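You operate a simulated robot arm through the tools that you are given. There is no shell and no other tool. Be economical: measure what you need, move in short steps, check, and stop when the job is done.

Carry out the task below with a simulated two-armed robot. There is one attempt and no reset: what you move stays moved.

JOB
The clamp force is too low: set it by the plate, clamp harder and test at the card's pressure.
Fine: clamp lever back to HOLD, pressure lever shut at that pressure; hold till the HOLD DONE lamp lights, pump stopped, drained to 0 bar.
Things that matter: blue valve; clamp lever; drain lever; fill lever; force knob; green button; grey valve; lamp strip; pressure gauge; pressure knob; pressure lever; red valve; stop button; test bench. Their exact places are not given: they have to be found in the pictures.

It is judged by the outcome, as a careful person would: the job done as asked, and still so three seconds after it is handed in. It fails if anything else is knocked over, pushed out of place, dropped, spilled or broken.

ROBOT AND FRAMES
Two 7-joint arms with fingered hands on one trunk, on a base that drives. Base frame: it is fixed to the floor where the robot stands at the start and does not move with it; the origin is under the middle of the robot, x ahead of it, y to its left, z up. Units: mm, rad, N and s.
The left shoulder is at the start at [67, 170, 1043], the right one opposite. With the tool pointing down near the work surface each hand reaches from about 300 to 780 mm from the robot's upright axis, wherever it stands, measured 20 degrees to its own side. Places, roughly: clamp lever [500, -200, 800]; drain lever [700, -500, 500]; fill lever [700, -700, 900]; force knob [600, 0, 1000]; green button [600, -200, 500]; lamp strip [700, -300, 900]; pressure gauge [900, 200, 1200]; pressure knob [600, 0, 800]; pressure lever [700, -700, 600]; stop button [600, 0, 500]; test bench [800, 900, 500]; test card [1000, -750, 1250]; vent knob [600, -200, 1000]. Payload 4 kg a hand.
Tool frame (each hand has its own): the origin (TCP) lies between the finger pads and is the grasp point; the fingertips stand 26 mm ahead of it; z points along the fingers, y is the line along which they close. Largest opening 132 mm; the body of the gripper starts 73 mm behind the TCP. The gripper is a hand of 4 fingers: y runs from the thumb to the fingers, the wrist lies at [0, 0, -224] in the tool frame.
Orientation is told as [roll, pitch, yaw] about the base's x, y, z axes, in that order, counted from this pose: with the fingers straight down and closing along the base's y, the tool's x points along the base's -x, its y along +y and its z along -z.

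CONTROLS
- The arms move only by the tool drive_tool. It takes "left_series", "right_series" or both (then of equal length, played together; a hand with none holds still); each is a list of rows, each an object of numbers (a shift or turn left out is 0): "x", "y", "z": the shift along the tool's x, y, z in mm; "wx", "wy", "wz": the turn, a rotation vector about the tool's x, y, z in rad. In form: [{"x": .., "y": .., "z": .., "wx": .., "wy": .., "wz": ..}, ...]. A call has 1 to 12 rows; each row shifts and turns the commanded pose from where the row before left it, along the tool's axes as they then stand. A row lasts 0.2 s, in which the tool goes at most 50 mm and 0.15 rad; a call with a longer step from one row to the next is refused whole. Where a pose cannot be reached the arm comes as near as it can. A force on the tool above 80 N (or 10 N above the force at the start of the call, whichever is more), or a blocked arm, ends the call early, and 0.2 s more pass. In this call time passes only in rows, and 0.2 s behind the last. It gives the time, the measured TCP pose, the force on the tool (base axes), the opening and the grip force at its end, in the units of the frame above (readings bear some noise), with the torque about the TCP (base axes, N m) and any sound that the robot's microphone picked up, and new pictures: "show" is both (left out), scene, wrist or none (wrist: the cameras of the hands that moved).
- Cameras (640 x 400 px; columns grow to the right, rows downward): "scene" is now at [157.9, -46.8, 1205.3]; the picture's right is [-0.47, -0.88, 0.00], its down [-0.50, 0.26, -0.83] and it looks along [0.73, -0.39, -0.56] (base axes); focal length 214 px, centre (320, 200). "left" rides on the left gripper at [-68, 2, -97] in its tool frame; the picture's right is [-0.03, -1.00, 0.00], its down [0.82, -0.02, -0.58] and it looks along [0.58, -0.01, 0.82] (tool axes); focal length 270 px, centre (320, 200). "right" rides on the right gripper at [68, 2, -97] in its tool frame; the picture's right is [-0.03, 1.00, 0.00], its down [-0.82, -0.02, -0.58] and it looks along [-0.58, -0.01, 0.82] (tool axes); focal length 270 px, centre (320, 200).
- lift_body(by): slides the trunk up (or, below 0, down) by that many mm; the arms and the scene camera ride with it, the base frame stays. It gives what a move gives, with no picture.
- drive_base(legs): drives the robot by 1 to 6 legs, each [ahead, turn to the left] in mm and rad, along the robot's own axes; the way and the turn of a leg run together, so that a leg with both is an arc; at most 1500 mm and 3.142 rad a leg. The arms and the cameras ride along, it lands a little off, and it stops where it bumps. It gives what a move gives, and a new picture of the scene camera.
- finger_targets(finger1, finger2, finger3, thumb_bend, hand): sets how far each is bent, from 0 (flat) to 1 (curled in); at 0.3 the hand is open as for a grip, at 0.7 the pads meet at the TCP. One left out holds its place. A second passes; each finger stops where it meets its share of the squeeze, and holds until it gets a number again. It is the only way to open and close the hand. It gives what a move gives, with no picture; readings hold the bend of each and the force on the fingers (four entries, about 0 where the hand has none), thumb and palm.
- head_to(pan, tilt): turns the head with the scene camera to pan (to the left, within 1.501 rad either way) and tilt (down, from -0.506 to 1.204), counted from straight ahead of the robot. It gives what a move gives, and a new picture of the scene camera.
- point_at(camera, pixels): there is no depth. For up to 12 entries [column, row, z] of the newest picture of that camera ("zoom" is the newest enlarged one), the place [x, y] in the base frame at which the ray of that pixel passes the height z, good to about 2 mm, but the place of the scene camera against the robot may be out by one fixed shift of up to 18 mm in any direction. No time passes.
- inspect(camera, box): a new picture of the part [left, top, right, bottom] of that camera's present view, enlarged. No time passes.
- close_job(): hands the job in; it is judged then, once.

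Keep the steps short. Do not move on a guess: measure, check each grasp and each placing, and mend mistakes. In all there are 80 turns and 260 pictures (those below and enlarged ones count). Leave the grippers open and the arms clear of the work at the hand-in unless told otherwise, and finish with a single line.

The tools are called as name(argument=value, ...) on one line, values as JSON. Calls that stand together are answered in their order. drive_tool: Moves the arms, as the interface text tells. Its arguments: {"type":"object","properties":{"left_series":{"type":"array","items":{"type":"object","properties":{"x":{"type":"number"},"y":{"type":"number"},"z":{"type":"number"},"wx":{"type":"number"},"wy":{"type":"number"},"wz":{"type":"number"}}}},"right_series":{"type":"array","items":{"type":"object","properties":{"x":{"type":"number"},"y":{"type":"number"},"z":{"type":"number"},"wx":{"type":"number"},"wy":{"type":"number"},"wz":{"type":"number"}}}},"show":{"type":"string","enum":["both","scene","wrist","none"]}},"required":[]} The other tools are called the same way: lift_body (by) slides the trunk up or down; finger_targets (finger1, finger2, finger3, thumb_bend, hand) moves the fingers one by one; drive_base (legs) drives the base; head_to (pan, tilt) turns the head that bears the scene camera; point_at (camera, pixels) gives the place at which the rays of pixels pass given heights; inspect (camera, box) takes an enlarged picture of a part of a camera's view; close_job () hands the job in.

At the start:

```text
clock: 0.0
left_ee_pos: [469.9, -38.4, 1080.6]
left_orientation: [0.001, 0.001, -0.001]
left_contact_force: [-0.3, -0.4, -0.4]
left_ft_torque: [-0.03, 0.03, -0.01]
left_opening: 131.5
left_grasp_force: 0.1
left_shape: jaw
left_bend: [0.3, 0.3, 0.3, 0.3]
left_finger forces: [0.1, 0.0, 0.0, 0.0, 0.0, 0.0]
right_ee_pos: [427.8, -453.1, 1131.8]
right_orientation: [0.001, 0.0, 0.0]
right_contact_force: [0.4, 0.3, -0.2]
right_ft_torque: [0.01, -0.03, 0.0]
right_opening: 131.9
right_grasp_force: 0.0
right_shape: jaw
right_bend: [0.3, 0.3, 0.3, 0.3]
right_finger forces: [0.1, 0.0, 0.0, 0.0, 0.1, 0.0]
trunk travel left (down, up): [-274.0, 482.0]
robot x, y, heading: [-1.6, 1.4, 0.001]
head pan, tilt: [-0.485, 0.597]
```

scene: 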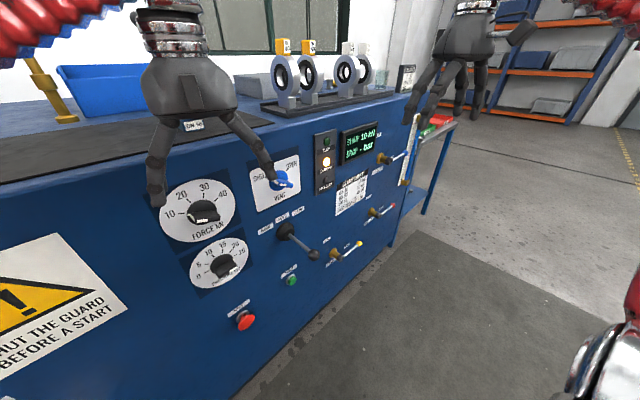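
right: 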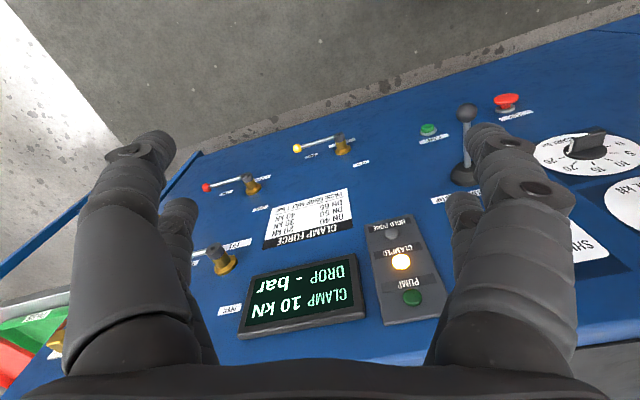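
left: 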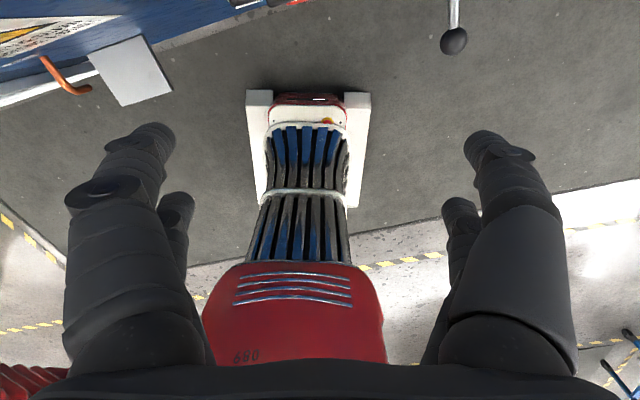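

I see the bench panel ahead. First I enlarge the panel, the clamp force plate, the valves on top and the card.

inspect(camera="scene", box=[300, 110, 440, 200])

inspect(camera="scene", box=[150, 160, 390, 340])

inspect(camera="scene", box=[250, 20, 430, 130])

inspect(camera="right", box=[180, 90, 460, 350])

```text
4.44 times, centred on (370, 155) of scene
```

zoom: 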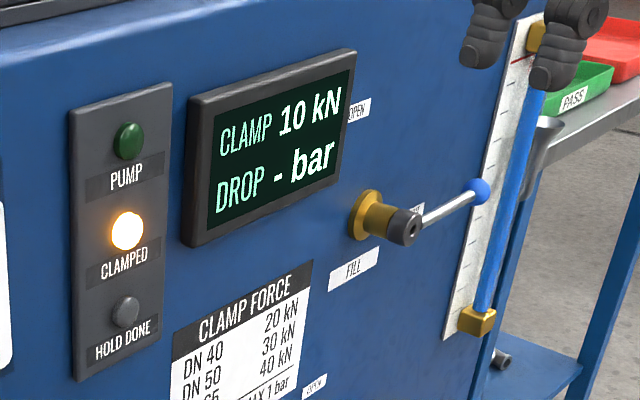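

```text
2.22 times, centred on (270, 250) of scene
```

zoom: 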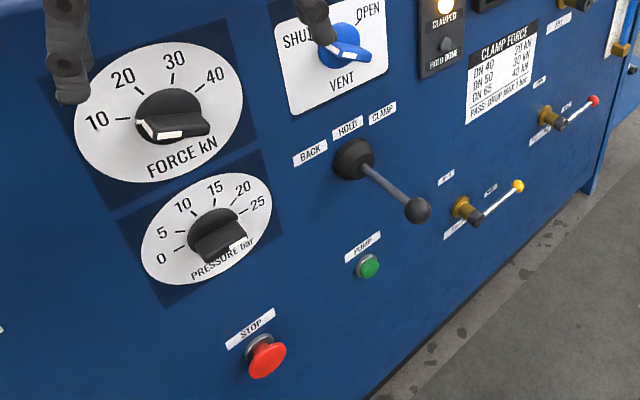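

```text
3.56 times, centred on (340, 75) of scene
```

zoom: 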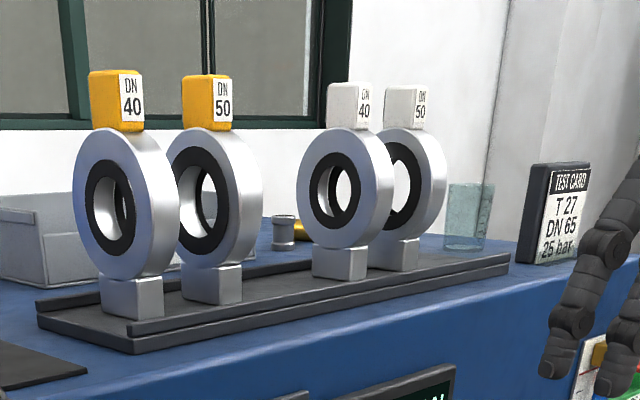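

```text
1.54 times, centred on (320, 220) of right
```

zoom: 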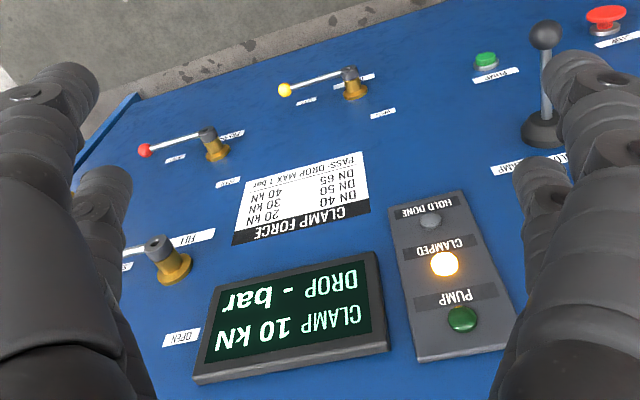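

The card reads T 27, DN 65, 25 bar; the plate gives DN 65 → 40 kN; the display shows 10 kN. I look left for the clamp, the gauge and the rest of the bench.

head_to(pan=0.4, tilt=0.3)

```text
clock: 1.2
left_ee_pos: [470.8, -38.1, 1080.4]
left_orientation: [0.0, 0.001, -0.001]
left_contact_force: [-0.1, -0.2, 0.3]
left_ft_torque: [0.02, 0.0, -0.01]
left_opening: 131.7
left_grasp_force: 0.0
left_shape: jaw
left_bend: [0.3, 0.3, 0.3, 0.3]
left_finger forces: [0.0, 0.1, 0.0, 0.1, 0.1, 0.1]
right_ee_pos: [429.7, -453.1, 1132.0]
right_orientation: [0.0, 0.002, 0.0]
right_contact_force: [-0.2, 0.6, -0.1]
right_ft_torque: [0.03, 0.04, 0.01]
right_opening: 131.9
right_grasp_force: 0.2
right_shape: jaw
right_bend: [0.3, 0.3, 0.3, 0.3]
right_finger forces: [0.1, 0.0, 0.1, 0.0, 0.0, 0.0]
trunk travel left (down, up): [-274.0, 482.0]
robot x, y, heading: [1.3, -2.5, -0.001]
head pan, tilt: [0.4, 0.3]
```

scene: 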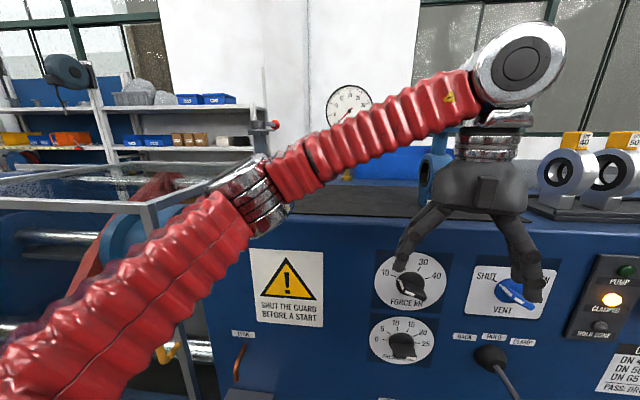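

The left arm hides the clamp zone. I look further left and enlarge.

head_to(pan=1.0, tilt=0.4)

inspect(camera="scene", box=[220, 60, 640, 400])

```text
clock: 2.2
left_ee_pos: [470.7, -39.5, 1081.6]
left_orientation: [0.001, -0.001, 0.001]
left_contact_force: [-0.1, -0.2, -0.3]
left_ft_torque: [0.0, 0.01, -0.03]
left_opening: 132.0
left_grasp_force: 0.1
left_shape: jaw
left_bend: [0.3, 0.3, 0.3, 0.3]
left_finger forces: [0.0, 0.0, 0.0, 0.1, 0.1, 0.1]
right_ee_pos: [429.9, -453.0, 1132.7]
right_orientation: [0.0, 0.002, 0.002]
right_contact_force: [0.3, -0.1, 0.3]
right_ft_torque: [0.02, -0.01, -0.02]
right_opening: 131.8
right_grasp_force: 0.0
right_shape: jaw
right_bend: [0.3, 0.3, 0.3, 0.3]
right_finger forces: [0.0, 0.0, 0.0, 0.1, 0.1, 0.1]
trunk travel left (down, up): [-274.0, 482.0]
robot x, y, heading: [-2.2, 1.4, -0.001]
head pan, tilt: [1.0, 0.4]
```

scene: 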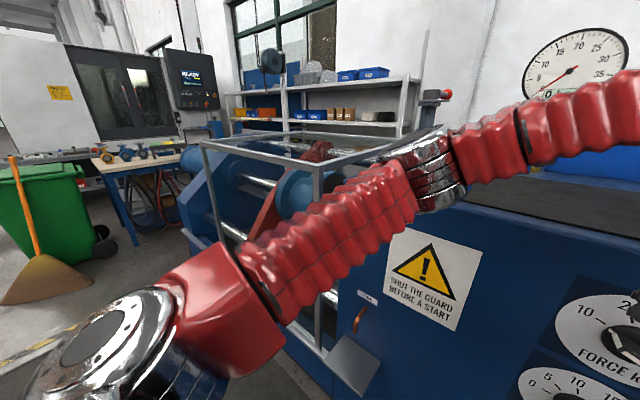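

```text
1.18 times, centred on (430, 230) of scene
```

zoom: 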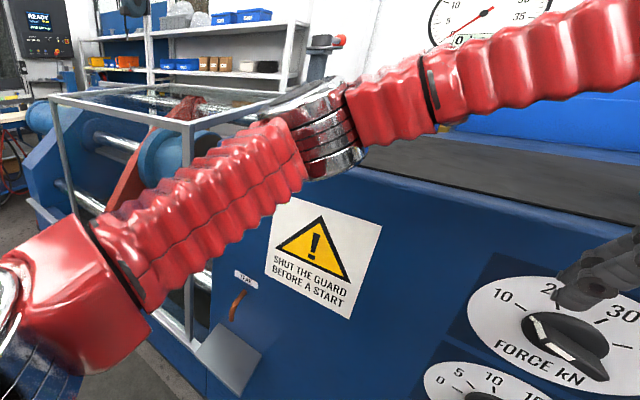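

The left arm blocks my view of the clamp. I draw the left hand back, left and down, away from the bench.

drive_tool(left_series=[{"x": 25}, {"x": 25, "y": 20, "z": 20}, {"x": 20, "y": 25, "z": 30}, {"x": 15, "y": 25, "z": 35}, {"x": 10, "y": 25, "z": 35}, {"x": 5, "y": 25, "z": 35}, {"y": 25, "z": 40}, {"y": 25, "z": 40}], show="none")

head_to(pan=0.7, tilt=0.3)

inspect(camera="scene", box=[100, 60, 480, 300])

```text
clock: 4.0
left_ee_pos: [368.6, 131.7, 844.5]
left_orientation: [0.0, 0.001, 0.0]
left_contact_force: [0.3, 0.4, 0.5]
left_ft_torque: [-0.06, -0.03, -0.02]
left_opening: 131.9
left_grasp_force: 0.1
left_shape: jaw
left_bend: [0.3, 0.3, 0.3, 0.3]
left_finger forces: [0.1, 0.1, 0.0, 0.0, 0.0, 0.0]
right_ee_pos: [428.5, -453.0, 1133.5]
right_orientation: [0.001, 0.002, 0.001]
right_contact_force: [0.2, -0.1, 0.1]
right_ft_torque: [-0.03, -0.01, -0.01]
right_opening: 131.7
right_grasp_force: 0.2
right_shape: jaw
right_bend: [0.3, 0.3, 0.3, 0.3]
right_finger forces: [0.0, 0.0, 0.0, 0.0, 0.0, 0.0]
trunk travel left (down, up): [-274.0, 482.0]
robot x, y, heading: [-4.8, 2.0, -0.003]
head pan, tilt: [1.0, 0.4]
```

```text
clock: 4.8
left_ee_pos: [369.8, 132.0, 846.5]
left_orientation: [-0.001, -0.002, -0.001]
left_contact_force: [-0.4, 0.4, 0.2]
left_ft_torque: [0.0, -0.01, 0.01]
left_opening: 132.0
left_grasp_force: 0.1
left_shape: jaw
left_bend: [0.3, 0.3, 0.3, 0.3]
left_finger forces: [0.0, 0.1, 0.0, 0.0, 0.0, 0.0]
right_ee_pos: [427.9, -452.1, 1132.1]
right_orientation: [0.0, 0.001, 0.0]
right_contact_force: [-0.1, 0.3, 0.4]
right_ft_torque: [-0.01, 0.02, 0.03]
right_opening: 132.0
right_grasp_force: 0.1
right_shape: jaw
right_bend: [0.3, 0.3, 0.3, 0.3]
right_finger forces: [0.1, 0.0, 0.0, 0.0, 0.0, 0.1]
trunk travel left (down, up): [-274.0, 482.0]
robot x, y, heading: [1.4, 2.2, -0.0]
head pan, tilt: [0.7, 0.3]
```

scene: 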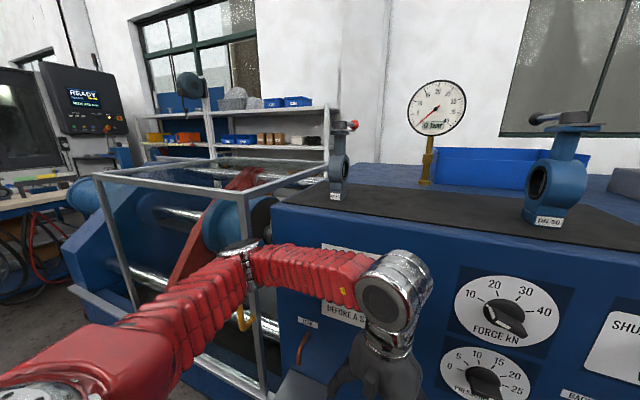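

```text
1.67 times, centred on (290, 180) of scene
```

zoom: 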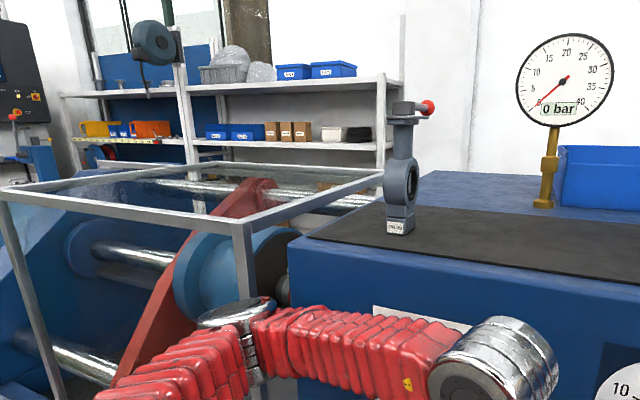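

The gauge reads 0 bar. I raise the trunk for a better look into the clamp.

lift_body(by=300)

head_to(pan=0.85, tilt=0.6)

inspect(camera="scene", box=[150, 60, 470, 260])

```text
clock: 7.8
left_ee_pos: [370.1, 131.3, 1145.4]
left_orientation: [0.0, 0.002, -0.001]
left_contact_force: [0.4, 0.0, -0.6]
left_ft_torque: [-0.04, -0.01, -0.05]
left_opening: 131.8
left_grasp_force: 0.1
left_shape: jaw
left_bend: [0.3, 0.3, 0.3, 0.3]
left_finger forces: [0.1, 0.1, 0.1, 0.0, 0.0, 0.0]
right_ee_pos: [428.6, -452.3, 1432.7]
right_orientation: [0.0, 0.002, -0.001]
right_contact_force: [-0.2, 0.2, 0.3]
right_ft_torque: [0.02, -0.01, 0.03]
right_opening: 132.0
right_grasp_force: 0.0
right_shape: jaw
right_bend: [0.3, 0.3, 0.3, 0.3]
right_finger forces: [0.0, 0.0, 0.0, 0.0, 0.1, 0.1]
trunk travel left (down, up): [-574.0, 182.0]
robot x, y, heading: [0.8, -4.1, -0.002]
head pan, tilt: [0.7, 0.3]
```

```text
clock: 8.6
left_ee_pos: [369.2, 132.0, 1145.8]
left_orientation: [0.0, -0.001, 0.001]
left_contact_force: [-0.1, -0.2, 0.2]
left_ft_torque: [0.0, 0.0, 0.05]
left_opening: 131.9
left_grasp_force: 0.1
left_shape: jaw
left_bend: [0.3, 0.3, 0.3, 0.3]
left_finger forces: [0.0, 0.1, 0.0, 0.1, 0.1, 0.0]
right_ee_pos: [429.7, -452.3, 1432.5]
right_orientation: [0.001, 0.001, 0.001]
right_contact_force: [-0.5, -0.1, 0.5]
right_ft_torque: [0.01, 0.0, -0.03]
right_opening: 132.2
right_grasp_force: 0.1
right_shape: jaw
right_bend: [0.3, 0.3, 0.3, 0.3]
right_finger forces: [0.0, 0.0, 0.0, 0.1, 0.0, 0.0]
trunk travel left (down, up): [-574.0, 182.0]
robot x, y, heading: [-4.5, -2.3, -0.0]
head pan, tilt: [0.85, 0.6]
```

scene: 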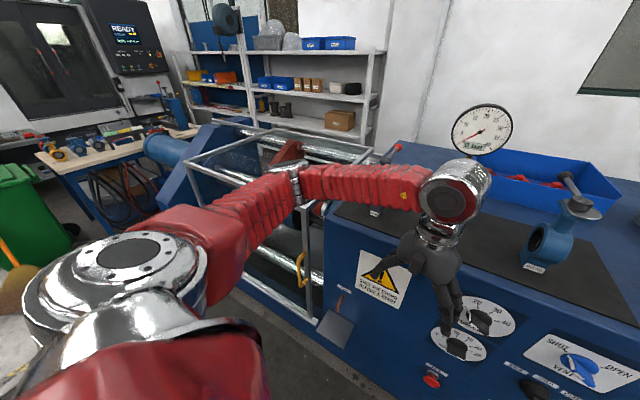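

```text
2.00 times, centred on (310, 160) of scene
```

zoom: 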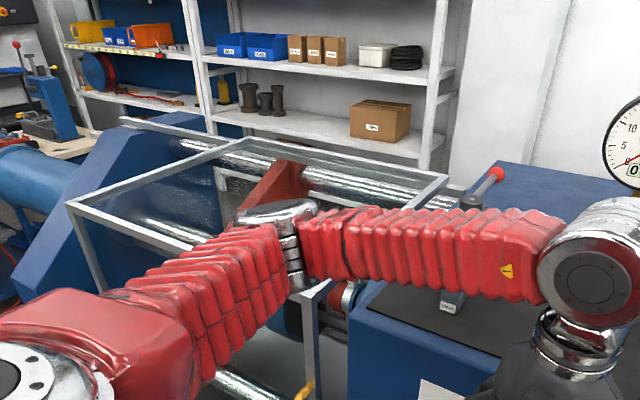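

I take a picture of the control panel from this height, then lower the trunk and take another, to triangulate the controls.

head_to(pan=-0.5, tilt=0.75)

inspect(camera="scene", box=[100, 60, 500, 310])

```text
clock: 10.1
left_ee_pos: [370.7, 131.7, 1146.5]
left_orientation: [-0.001, 0.001, 0.0]
left_contact_force: [0.0, 0.5, -0.3]
left_ft_torque: [0.03, 0.0, -0.02]
left_opening: 132.0
left_grasp_force: 0.0
left_shape: jaw
left_bend: [0.3, 0.3, 0.3, 0.3]
left_finger forces: [0.1, 0.0, 0.1, 0.0, 0.1, 0.0]
right_ee_pos: [427.9, -451.7, 1434.1]
right_orientation: [0.0, 0.001, 0.0]
right_contact_force: [-0.6, -0.1, -0.3]
right_ft_torque: [0.02, -0.01, -0.01]
right_opening: 132.1
right_grasp_force: 0.2
right_shape: jaw
right_bend: [0.3, 0.3, 0.3, 0.3]
right_finger forces: [0.0, 0.0, 0.1, 0.0, 0.0, 0.0]
trunk travel left (down, up): [-574.0, 182.0]
robot x, y, heading: [-2.0, -1.4, -0.002]
head pan, tilt: [-0.499, 0.75]
```

scene: 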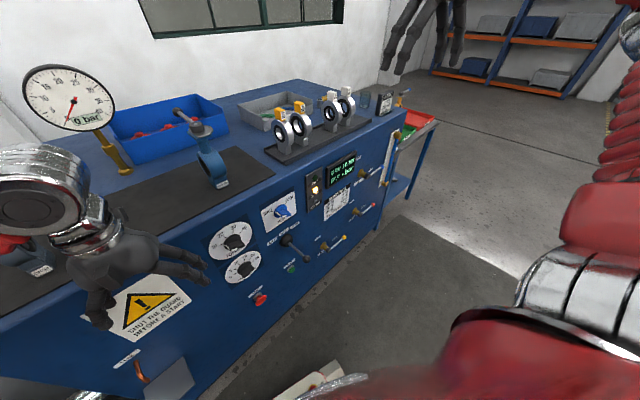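

```text
1.60 times, centred on (300, 185) of scene
```

zoom: 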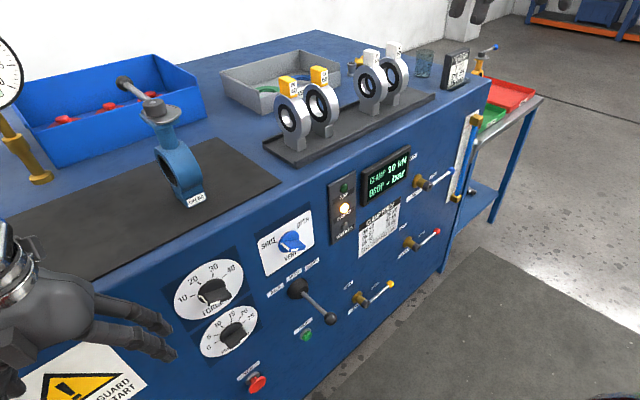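

point_at(camera="zoom", pixels=[[212, 290, 950], [231, 337, 800], [257, 384, 600], [306, 335, 600], [296, 288, 800], [359, 299, 600], [409, 243, 700], [420, 185, 900], [291, 241, 950], [212, 290, 1050], [359, 299, 500], [409, 243, 600]])

lift_body(by=-300)

head_to(pan=-0.5, tilt=0.6)

inspect(camera="scene", box=[140, 100, 460, 300])

```text
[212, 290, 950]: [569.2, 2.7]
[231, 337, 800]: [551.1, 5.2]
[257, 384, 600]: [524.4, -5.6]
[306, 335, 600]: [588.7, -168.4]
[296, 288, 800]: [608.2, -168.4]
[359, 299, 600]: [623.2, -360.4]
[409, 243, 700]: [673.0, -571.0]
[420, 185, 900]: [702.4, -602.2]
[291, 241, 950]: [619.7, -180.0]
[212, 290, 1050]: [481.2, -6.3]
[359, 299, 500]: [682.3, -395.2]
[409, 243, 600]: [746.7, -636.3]
```

```text
clock: 13.1
left_ee_pos: [369.3, 131.4, 846.6]
left_orientation: [0.001, 0.0, 0.0]
left_contact_force: [-0.9, 0.3, -0.1]
left_ft_torque: [-0.01, -0.02, 0.01]
left_opening: 132.1
left_grasp_force: 0.1
left_shape: jaw
left_bend: [0.3, 0.3, 0.3, 0.3]
left_finger forces: [0.0, 0.0, 0.0, 0.0, 0.0, 0.0]
right_ee_pos: [428.3, -453.1, 1132.8]
right_orientation: [0.0, 0.0, 0.0]
right_contact_force: [-0.1, -0.1, -0.2]
right_ft_torque: [0.01, -0.04, -0.01]
right_opening: 132.0
right_grasp_force: 0.0
right_shape: jaw
right_bend: [0.3, 0.3, 0.3, 0.3]
right_finger forces: [0.1, 0.0, 0.0, 0.1, 0.0, 0.0]
trunk travel left (down, up): [-274.0, 482.0]
robot x, y, heading: [-2.6, 2.3, 0.002]
head pan, tilt: [-0.499, 0.75]
```

```text
clock: 13.8
left_ee_pos: [370.4, 130.8, 845.7]
left_orientation: [0.0, -0.001, 0.0]
left_contact_force: [-0.5, 0.1, 0.4]
left_ft_torque: [-0.01, 0.0, 0.01]
left_opening: 132.0
left_grasp_force: 0.1
left_shape: jaw
left_bend: [0.3, 0.3, 0.3, 0.3]
left_finger forces: [0.1, 0.1, 0.0, 0.2, 0.0, 0.0]
right_ee_pos: [428.0, -452.7, 1132.9]
right_orientation: [0.001, 0.002, 0.0]
right_contact_force: [-0.6, 0.2, -0.1]
right_ft_torque: [0.03, 0.02, -0.02]
right_opening: 132.0
right_grasp_force: 0.1
right_shape: jaw
right_bend: [0.3, 0.3, 0.3, 0.3]
right_finger forces: [0.0, 0.0, 0.1, 0.0, 0.0, 0.0]
trunk travel left (down, up): [-274.0, 482.0]
robot x, y, heading: [0.5, 1.6, 0.001]
head pan, tilt: [-0.499, 0.6]
```

scene: 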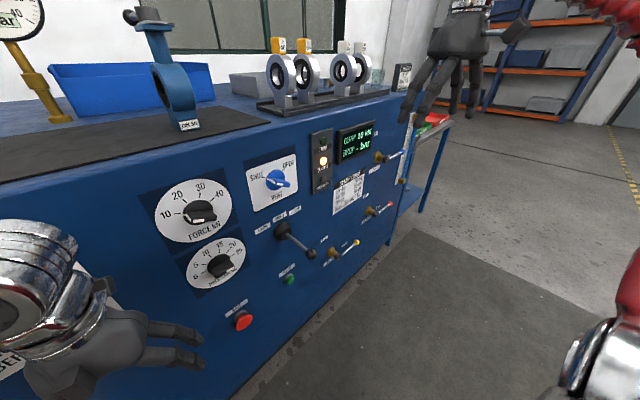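

```text
2.00 times, centred on (300, 200) of scene
```

zoom: 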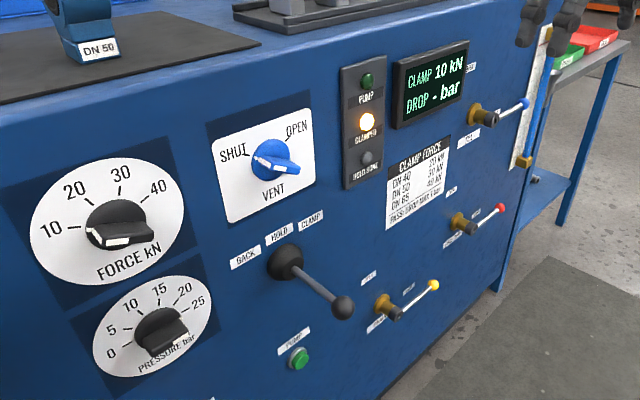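

point_at(camera="zoom", pixels=[[108, 225, 950], [153, 327, 800], [299, 358, 600], [286, 262, 800], [384, 304, 600], [459, 222, 700], [479, 111, 900], [276, 160, 950], [108, 225, 850], [299, 358, 500], [384, 304, 500], [459, 222, 600]])

inspect(camera="scene", box=[300, 140, 420, 270])

inspect(camera="scene", box=[140, 150, 320, 300])

```text
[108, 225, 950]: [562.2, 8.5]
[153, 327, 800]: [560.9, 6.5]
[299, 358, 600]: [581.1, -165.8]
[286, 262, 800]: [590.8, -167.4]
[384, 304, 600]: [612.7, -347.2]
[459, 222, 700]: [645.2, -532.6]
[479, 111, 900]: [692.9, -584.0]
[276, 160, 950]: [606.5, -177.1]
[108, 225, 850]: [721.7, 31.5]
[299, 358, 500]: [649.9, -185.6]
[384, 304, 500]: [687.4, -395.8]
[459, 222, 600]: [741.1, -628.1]
```

```text
3.08 times, centred on (360, 205) of scene
```

zoom: 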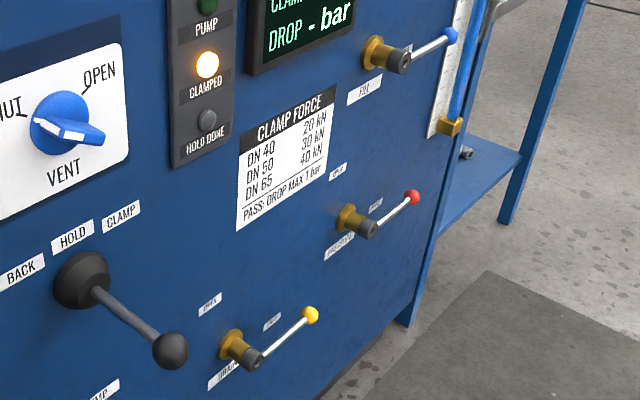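

```text
2.67 times, centred on (230, 225) of scene
```

zoom: 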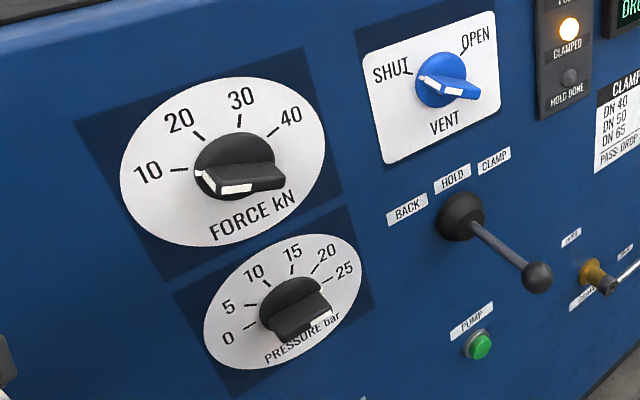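

The vent shows SHUT, all three ball levers point right (SHUT), the bench is turned about 0.27 rad from my axis. I back off, go right along the panel and turn to face it squarely, about 600 mm away.

drive_base(legs=[[-200, 0], [0, -0.96], [427, 0], [0, 1.23]])

head_to(pan=0.0, tilt=0.55)

```text
clock: 17.6
left_ee_pos: [154.4, -176.3, 845.1]
left_orientation: [0.003, 0.001, -0.8]
left_contact_force: [-0.5, -0.4, -0.4]
left_ft_torque: [0.01, -0.03, -0.02]
left_opening: 132.1
left_grasp_force: 0.1
left_shape: jaw
left_bend: [0.3, 0.3, 0.3, 0.3]
left_finger forces: [0.0, 0.0, 0.0, 0.0, 0.1, 0.0]
right_ee_pos: [-225.2, -624.7, 1132.5]
right_orientation: [-0.003, 0.002, -0.802]
right_contact_force: [1.6, -0.1, -0.3]
right_ft_torque: [0.03, 0.03, -0.01]
right_opening: 131.9
right_grasp_force: 0.1
right_shape: jaw
right_bend: [0.3, 0.3, 0.3, 0.3]
right_finger forces: [0.1, 0.0, 0.1, 0.1, 0.0, 0.0]
trunk travel left (down, up): [-274.0, 482.0]
robot x, y, heading: [-167.9, 30.3, -0.826]
head pan, tilt: [-0.499, 0.6]
stopped in leg 2: the robot was blocked; the commanded pose is now the measured one
```

scene: 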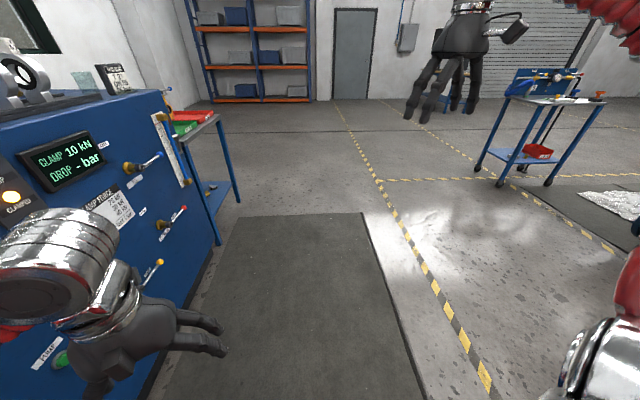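

```text
clock: 18.6
left_ee_pos: [153.9, -175.7, 846.4]
left_orientation: [-0.001, 0.002, -0.803]
left_contact_force: [-0.4, 0.0, -0.1]
left_ft_torque: [0.03, -0.04, 0.01]
left_opening: 132.1
left_grasp_force: 0.0
left_shape: jaw
left_bend: [0.3, 0.3, 0.3, 0.3]
left_finger forces: [0.0, 0.0, 0.0, 0.1, 0.0, 0.1]
right_ee_pos: [-226.0, -622.4, 1132.5]
right_orientation: [-0.002, -0.001, -0.801]
right_contact_force: [0.0, 0.6, 0.0]
right_ft_torque: [0.02, 0.0, -0.05]
right_opening: 132.1
right_grasp_force: 0.0
right_shape: jaw
right_bend: [0.3, 0.3, 0.3, 0.3]
right_finger forces: [0.0, 0.1, 0.0, 0.0, 0.1, 0.0]
trunk travel left (down, up): [-274.0, 482.0]
robot x, y, heading: [-168.4, 31.4, -0.827]
head pan, tilt: [0.0, 0.55]
```

scene: 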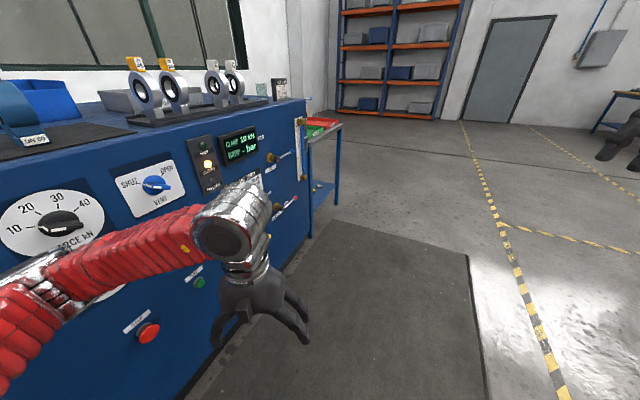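

Blocked during the turn. I look left to see what the arm touches.

head_to(pan=1.1, tilt=0.7)

head_to(pan=-1.4, tilt=0.7)

```text
clock: 19.9
left_ee_pos: [152.9, -175.2, 847.0]
left_orientation: [0.003, -0.001, -0.802]
left_contact_force: [0.0, 0.3, 0.5]
left_ft_torque: [-0.04, 0.0, -0.01]
left_opening: 132.3
left_grasp_force: 0.1
left_shape: jaw
left_bend: [0.3, 0.3, 0.3, 0.3]
left_finger forces: [0.0, 0.1, 0.1, 0.1, 0.0, 0.2]
right_ee_pos: [-227.5, -622.7, 1134.3]
right_orientation: [-0.003, 0.0, -0.801]
right_contact_force: [0.6, -0.1, -0.5]
right_ft_torque: [0.03, -0.03, 0.03]
right_opening: 131.9
right_grasp_force: 0.1
right_shape: jaw
right_bend: [0.3, 0.3, 0.3, 0.3]
right_finger forces: [0.0, 0.1, 0.1, 0.1, 0.0, 0.0]
trunk travel left (down, up): [-274.0, 482.0]
robot x, y, heading: [-170.1, 32.4, -0.832]
head pan, tilt: [1.1, 0.7]
```

scene: 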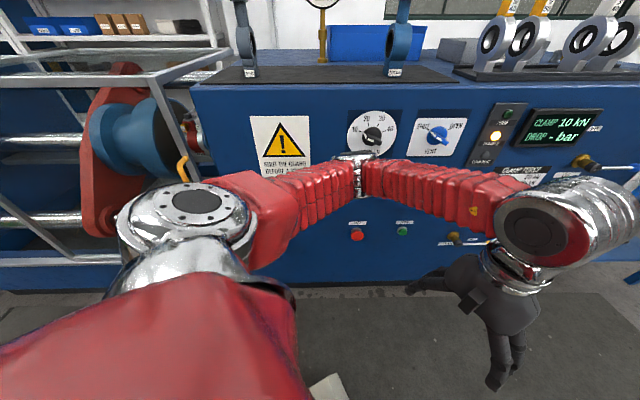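

```text
clock: 22.1
left_ee_pos: [153.8, -175.1, 847.0]
left_orientation: [0.002, 0.0, -0.803]
left_contact_force: [0.9, 0.3, -0.1]
left_ft_torque: [0.05, 0.0, 0.0]
left_opening: 131.8
left_grasp_force: 0.1
left_shape: jaw
left_bend: [0.3, 0.3, 0.3, 0.3]
left_finger forces: [0.0, 0.1, 0.0, 0.0, 0.1, 0.1]
right_ee_pos: [-225.8, -623.2, 1134.2]
right_orientation: [-0.002, 0.002, -0.801]
right_contact_force: [1.0, -0.2, 0.7]
right_ft_torque: [0.0, 0.02, 0.01]
right_opening: 132.4
right_grasp_force: 0.1
right_shape: jaw
right_bend: [0.3, 0.3, 0.3, 0.3]
right_finger forces: [0.0, 0.0, 0.0, 0.1, 0.0, 0.0]
trunk travel left (down, up): [-274.0, 482.0]
robot x, y, heading: [-168.7, 30.1, -0.833]
head pan, tilt: [-1.4, 0.7]
```

scene: 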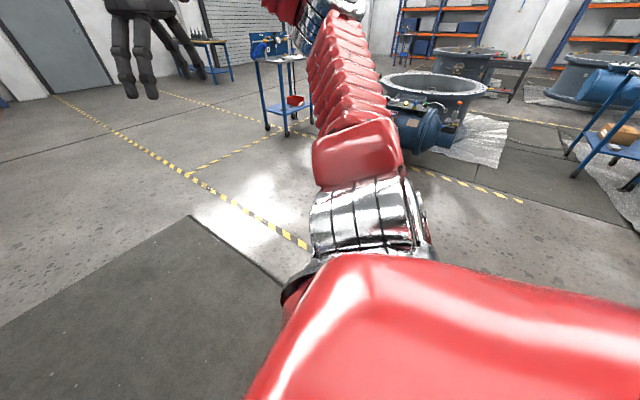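

head_to(pan=-1.5, tilt=1.2)

head_to(pan=1.5, tilt=1.1)

```text
clock: 23.1
left_ee_pos: [152.3, -176.0, 846.6]
left_orientation: [-0.002, 0.001, -0.802]
left_contact_force: [0.1, 0.4, -0.4]
left_ft_torque: [0.0, 0.02, -0.01]
left_opening: 131.9
left_grasp_force: 0.1
left_shape: jaw
left_bend: [0.3, 0.3, 0.3, 0.3]
left_finger forces: [0.0, 0.0, 0.0, 0.0, 0.0, 0.0]
right_ee_pos: [-225.8, -622.7, 1134.0]
right_orientation: [0.0, 0.0, -0.803]
right_contact_force: [-0.3, -0.4, 0.5]
right_ft_torque: [-0.01, 0.01, -0.04]
right_opening: 132.4
right_grasp_force: 0.1
right_shape: jaw
right_bend: [0.3, 0.3, 0.3, 0.3]
right_finger forces: [0.0, 0.0, 0.1, 0.0, 0.0, 0.1]
trunk travel left (down, up): [-274.0, 482.0]
robot x, y, heading: [-164.7, 31.3, -0.829]
head pan, tilt: [-1.499, 1.201]
```

scene: 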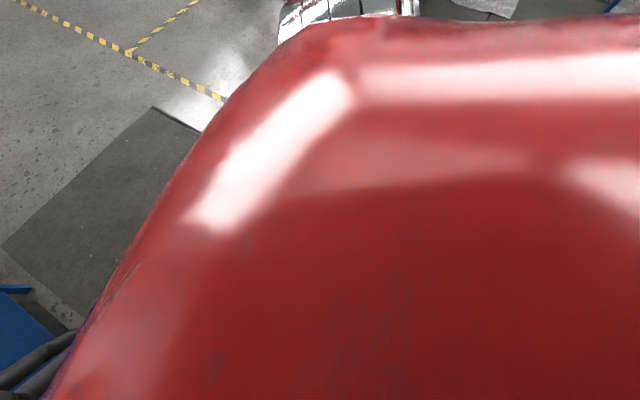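

```text
clock: 25.7
left_ee_pos: [154.6, -173.8, 846.7]
left_orientation: [-0.001, -0.002, -0.803]
left_contact_force: [-0.1, 0.9, 0.4]
left_ft_torque: [-0.01, -0.02, 0.01]
left_opening: 131.9
left_grasp_force: 0.0
left_shape: jaw
left_bend: [0.3, 0.3, 0.3, 0.3]
left_finger forces: [0.1, 0.0, 0.0, 0.0, 0.0, 0.1]
right_ee_pos: [-226.2, -623.2, 1133.8]
right_orientation: [-0.002, 0.0, -0.802]
right_contact_force: [0.7, 0.4, -0.2]
right_ft_torque: [0.02, 0.0, 0.02]
right_opening: 132.0
right_grasp_force: 0.0
right_shape: jaw
right_bend: [0.3, 0.3, 0.3, 0.3]
right_finger forces: [0.1, 0.0, 0.0, 0.1, 0.1, 0.0]
trunk travel left (down, up): [-274.0, 482.0]
robot x, y, heading: [-169.3, 30.1, -0.83]
head pan, tilt: [1.499, 1.1]
```

scene: 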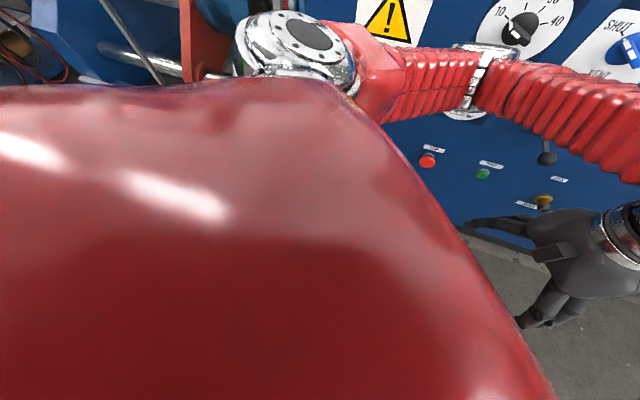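

Nothing visible is touching in front, so the block likely came from behind or from an elbow. I extend the left hand forward to bring its elbow in, then drive ahead 150, turn parallel to the bench, drive, and check.

drive_tool(left_series=[{"x": -30, "y": -14}, {"x": -30, "y": -14}, {"x": -30, "y": -14}, {"x": -30, "y": -14}, {"x": -30, "y": -14}], show="none")

drive_base(legs=[[150, 0], [0, -0.47]])

head_to(pan=1.3, tilt=0.5)

```text
clock: 26.9
left_ee_pos: [207.8, -332.5, 845.8]
left_orientation: [0.0, -0.001, -0.802]
left_contact_force: [-0.3, 0.8, 1.0]
left_ft_torque: [0.0, -0.01, 0.0]
left_opening: 131.9
left_grasp_force: 0.1
left_shape: jaw
left_bend: [0.3, 0.3, 0.3, 0.3]
left_finger forces: [0.0, 0.0, 0.0, 0.0, 0.1, 0.0]
right_ee_pos: [-226.0, -623.6, 1133.2]
right_orientation: [-0.002, 0.0, -0.801]
right_contact_force: [-0.3, -0.1, 0.2]
right_ft_torque: [0.01, 0.0, -0.01]
right_opening: 131.8
right_grasp_force: 0.0
right_shape: jaw
right_bend: [0.3, 0.3, 0.3, 0.3]
right_finger forces: [0.0, 0.1, 0.0, 0.1, 0.1, 0.1]
trunk travel left (down, up): [-274.0, 482.0]
robot x, y, heading: [-170.5, 30.2, -0.83]
head pan, tilt: [1.499, 1.1]
```

```text
clock: 29.8
left_ee_pos: [100.3, -576.0, 847.1]
left_orientation: [0.0, 0.001, -1.281]
left_contact_force: [0.1, 0.6, 0.6]
left_ft_torque: [-0.04, -0.01, -0.03]
left_opening: 131.8
left_grasp_force: 0.1
left_shape: jaw
left_bend: [0.3, 0.3, 0.3, 0.3]
left_finger forces: [0.1, 0.0, 0.0, 0.1, 0.0, 0.1]
right_ee_pos: [-418.6, -635.0, 1133.6]
right_orientation: [-0.002, 0.0, -1.278]
right_contact_force: [-0.7, -0.2, 0.8]
right_ft_torque: [0.02, -0.03, -0.02]
right_opening: 131.9
right_grasp_force: 0.1
right_shape: jaw
right_bend: [0.3, 0.3, 0.3, 0.3]
right_finger forces: [0.0, 0.0, 0.0, 0.0, 0.0, 0.0]
trunk travel left (down, up): [-274.0, 482.0]
robot x, y, heading: [-36.9, -73.1, -1.31]
head pan, tilt: [1.499, 1.1]
```

scene: 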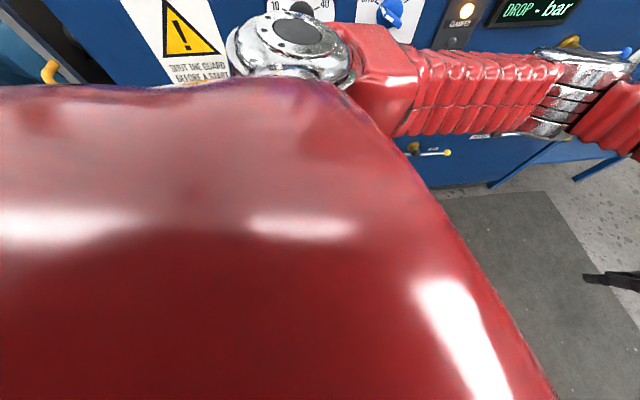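

```text
clock: 30.8
left_ee_pos: [100.9, -575.2, 848.2]
left_orientation: [0.0, 0.0, -1.281]
left_contact_force: [0.2, 0.6, 0.1]
left_ft_torque: [0.04, 0.04, 0.02]
left_opening: 131.8
left_grasp_force: 0.0
left_shape: jaw
left_bend: [0.3, 0.3, 0.3, 0.3]
left_finger forces: [0.0, 0.0, 0.1, 0.0, 0.0, 0.1]
right_ee_pos: [-418.5, -634.3, 1134.5]
right_orientation: [0.0, 0.0, -1.279]
right_contact_force: [-0.3, 0.6, 0.4]
right_ft_torque: [0.01, -0.03, -0.02]
right_opening: 132.0
right_grasp_force: 0.0
right_shape: jaw
right_bend: [0.3, 0.3, 0.3, 0.3]
right_finger forces: [0.0, 0.0, 0.0, 0.0, 0.1, 0.0]
trunk travel left (down, up): [-274.0, 482.0]
robot x, y, heading: [-36.9, -72.5, -1.307]
head pan, tilt: [1.3, 0.499]
```

scene: 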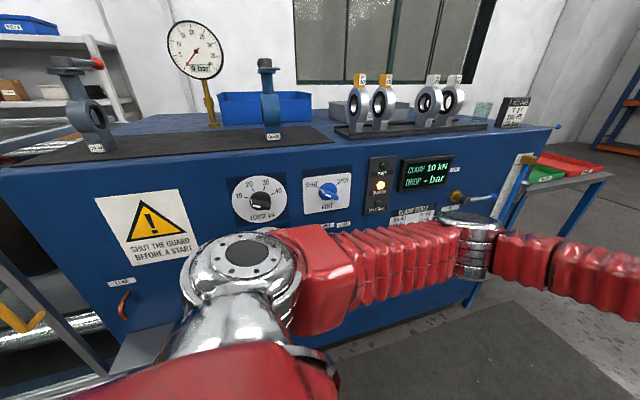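

Clear so far: displays unchanged. I drive ahead along the bench.

drive_base(legs=[[0, -0.08], [290, 0]])

drive_tool(left_series=[{"x": 30, "y": 14}, {"x": 30, "y": 14}, {"x": 30, "y": 14}, {"x": 30, "y": 14}, {"x": 30, "y": 14}], show="none")

drive_base(legs=[[0, 1.65]])

head_to(pan=0.0, tilt=0.55)

```text
clock: 33.3
left_ee_pos: [111.1, -875.0, 847.0]
left_orientation: [-0.001, 0.0, -1.366]
left_contact_force: [-1.0, -0.1, -0.7]
left_ft_torque: [0.01, 0.01, 0.02]
left_opening: 132.2
left_grasp_force: 0.1
left_shape: jaw
left_bend: [0.3, 0.3, 0.3, 0.3]
left_finger forces: [0.1, 0.0, 0.1, 0.1, 0.0, 0.0]
right_ee_pos: [-410.9, -892.5, 1133.6]
right_orientation: [-0.003, 0.0, -1.367]
right_contact_force: [0.0, -0.6, -0.1]
right_ft_torque: [0.06, 0.01, -0.04]
right_opening: 131.8
right_grasp_force: 0.1
right_shape: jaw
right_bend: [0.3, 0.3, 0.3, 0.3]
right_finger forces: [0.0, 0.0, 0.1, 0.0, 0.0, 0.0]
trunk travel left (down, up): [-274.0, 482.0]
robot x, y, heading: [14.1, -365.1, -1.389]
head pan, tilt: [1.3, 0.499]
```

scene: 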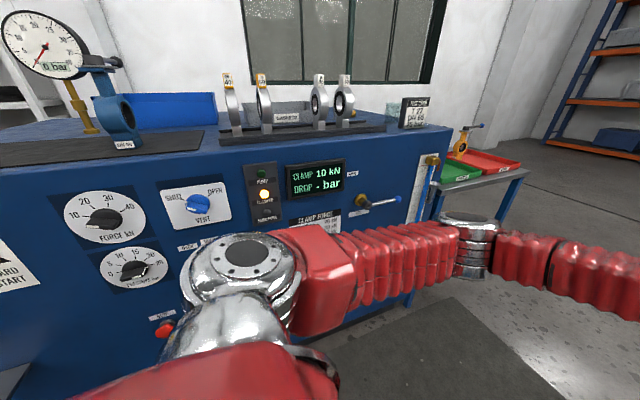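

```text
clock: 34.5
left_ee_pos: [148.1, -713.2, 845.7]
left_orientation: [0.001, -0.001, -1.365]
left_contact_force: [0.1, -0.5, 0.5]
left_ft_torque: [-0.01, 0.02, 0.02]
left_opening: 132.1
left_grasp_force: 0.0
left_shape: jaw
left_bend: [0.3, 0.3, 0.3, 0.3]
left_finger forces: [0.0, 0.0, 0.0, 0.1, 0.1, 0.0]
right_ee_pos: [-410.7, -889.2, 1133.5]
right_orientation: [-0.002, -0.001, -1.367]
right_contact_force: [-0.7, 0.4, 0.4]
right_ft_torque: [0.01, -0.03, 0.0]
right_opening: 132.0
right_grasp_force: 0.0
right_shape: jaw
right_bend: [0.3, 0.3, 0.3, 0.3]
right_finger forces: [0.1, 0.0, 0.0, 0.0, 0.1, 0.0]
trunk travel left (down, up): [-274.0, 482.0]
robot x, y, heading: [12.9, -362.2, -1.385]
head pan, tilt: [1.3, 0.499]
```

```text
clock: 37.4
left_ee_pos: [359.9, -506.4, 846.1]
left_orientation: [0.003, -0.001, -0.546]
left_contact_force: [-0.2, -0.1, -0.3]
left_ft_torque: [0.01, -0.05, -0.02]
left_opening: 132.0
left_grasp_force: 0.0
left_shape: jaw
left_bend: [0.3, 0.3, 0.3, 0.3]
left_finger forces: [0.1, 0.0, 0.0, 0.1, 0.0, 0.0]
right_ee_pos: [112.2, -1037.2, 1131.8]
right_orientation: [0.001, -0.007, -0.544]
right_contact_force: [-0.9, 0.1, 1.0]
right_ft_torque: [0.05, -0.01, 0.03]
right_opening: 132.0
right_grasp_force: 0.1
right_shape: jaw
right_bend: [0.3, 0.3, 0.3, 0.3]
right_finger forces: [0.0, 0.1, 0.0, 0.0, 0.0, 0.0]
trunk travel left (down, up): [-274.0, 482.0]
robot x, y, heading: [-12.6, -402.3, -0.53]
head pan, tilt: [1.3, 0.499]
stopped in leg 1: the robot was blocked; the commanded pose is now the measured one
```

scene: 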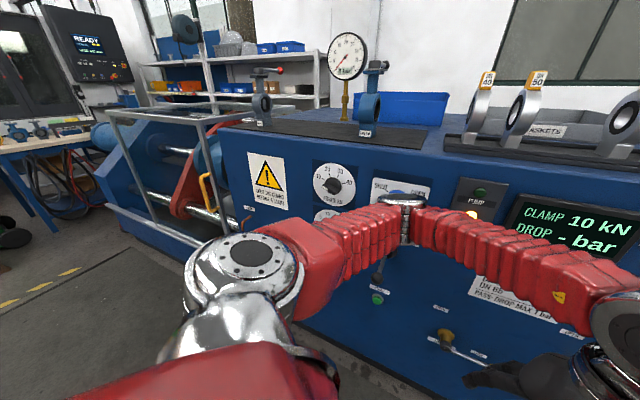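

```text
clock: 38.8
left_ee_pos: [360.2, -506.4, 846.5]
left_orientation: [0.001, 0.0, -0.545]
left_contact_force: [-0.1, -0.1, 0.3]
left_ft_torque: [0.01, -0.01, -0.01]
left_opening: 131.7
left_grasp_force: 0.0
left_shape: jaw
left_bend: [0.3, 0.3, 0.3, 0.3]
left_finger forces: [0.0, 0.0, 0.0, 0.1, 0.0, 0.0]
right_ee_pos: [112.2, -1036.2, 1131.9]
right_orientation: [0.002, -0.008, -0.543]
right_contact_force: [-0.3, 1.0, -0.8]
right_ft_torque: [0.0, 0.02, 0.03]
right_opening: 131.9
right_grasp_force: 0.1
right_shape: jaw
right_bend: [0.3, 0.3, 0.3, 0.3]
right_finger forces: [0.0, 0.0, 0.0, 0.0, 0.0, 0.0]
trunk travel left (down, up): [-274.0, 482.0]
robot x, y, heading: [-17.7, -399.9, -0.538]
head pan, tilt: [0.0, 0.55]
```

scene: 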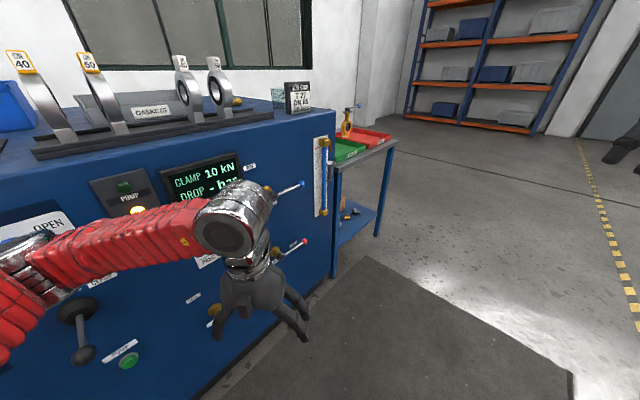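

The left elbow is against the bench. I back straight off and then look at the panel state.

drive_base(legs=[[-170, 0]])

head_to(pan=0.8, tilt=0.5)

inspect(camera="scene", box=[200, 80, 640, 355])

```text
clock: 40.3
left_ee_pos: [210.0, -420.0, 847.8]
left_orientation: [0.0, -0.003, -0.549]
left_contact_force: [-0.5, 0.0, -0.1]
left_ft_torque: [0.01, 0.02, -0.01]
left_opening: 132.1
left_grasp_force: 0.1
left_shape: jaw
left_bend: [0.3, 0.3, 0.3, 0.3]
left_finger forces: [0.0, 0.1, 0.1, 0.0, 0.0, 0.0]
right_ee_pos: [-39.9, -949.6, 1133.9]
right_orientation: [0.002, -0.01, -0.547]
right_contact_force: [0.0, 0.2, 0.1]
right_ft_torque: [-0.01, -0.02, 0.0]
right_opening: 132.0
right_grasp_force: 0.1
right_shape: jaw
right_bend: [0.3, 0.3, 0.3, 0.3]
right_finger forces: [0.0, 0.1, 0.1, 0.0, 0.1, 0.0]
trunk travel left (down, up): [-274.0, 482.0]
robot x, y, heading: [-161.3, -313.7, -0.541]
head pan, tilt: [0.0, 0.55]
```

scene: 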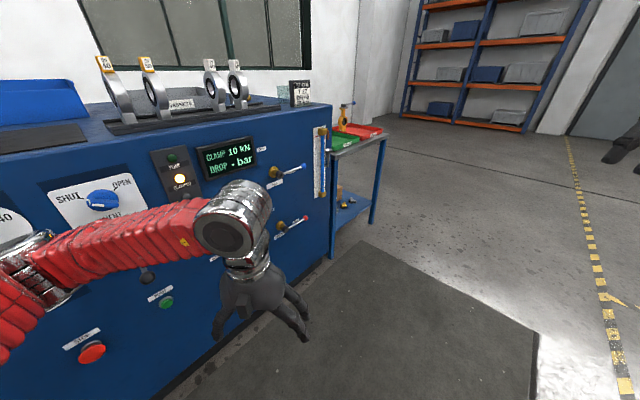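

```text
clock: 41.5
left_ee_pos: [211.5, -419.9, 847.3]
left_orientation: [0.0, -0.003, -0.55]
left_contact_force: [0.4, 0.1, 0.0]
left_ft_torque: [-0.03, 0.0, -0.02]
left_opening: 132.0
left_grasp_force: 0.1
left_shape: jaw
left_bend: [0.3, 0.3, 0.3, 0.3]
left_finger forces: [0.0, 0.0, 0.0, 0.1, 0.0, 0.0]
right_ee_pos: [-38.1, -949.9, 1132.5]
right_orientation: [0.002, -0.007, -0.548]
right_contact_force: [0.5, -0.2, -0.9]
right_ft_torque: [0.01, 0.01, 0.03]
right_opening: 132.1
right_grasp_force: 0.0
right_shape: jaw
right_bend: [0.3, 0.3, 0.3, 0.3]
right_finger forces: [0.0, 0.0, 0.0, 0.1, 0.1, 0.0]
trunk travel left (down, up): [-274.0, 482.0]
robot x, y, heading: [-163.1, -309.8, -0.536]
head pan, tilt: [0.799, 0.499]
```

scene: 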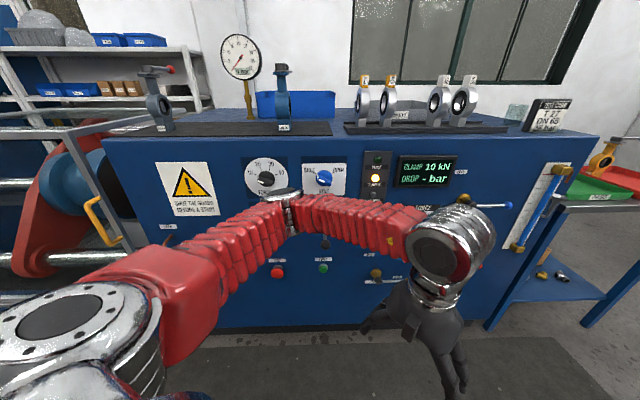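

```text
1.45 times, centred on (420, 218) of scene
```

zoom: 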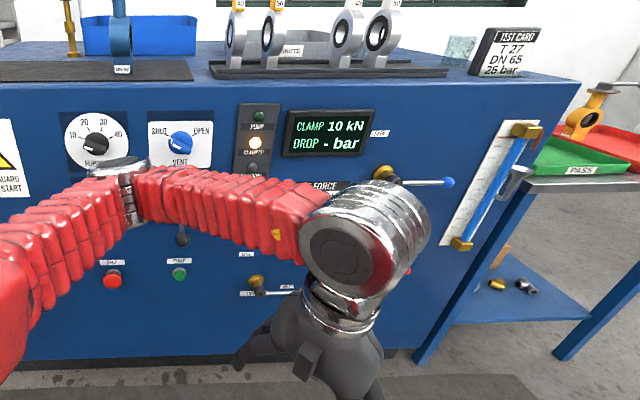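

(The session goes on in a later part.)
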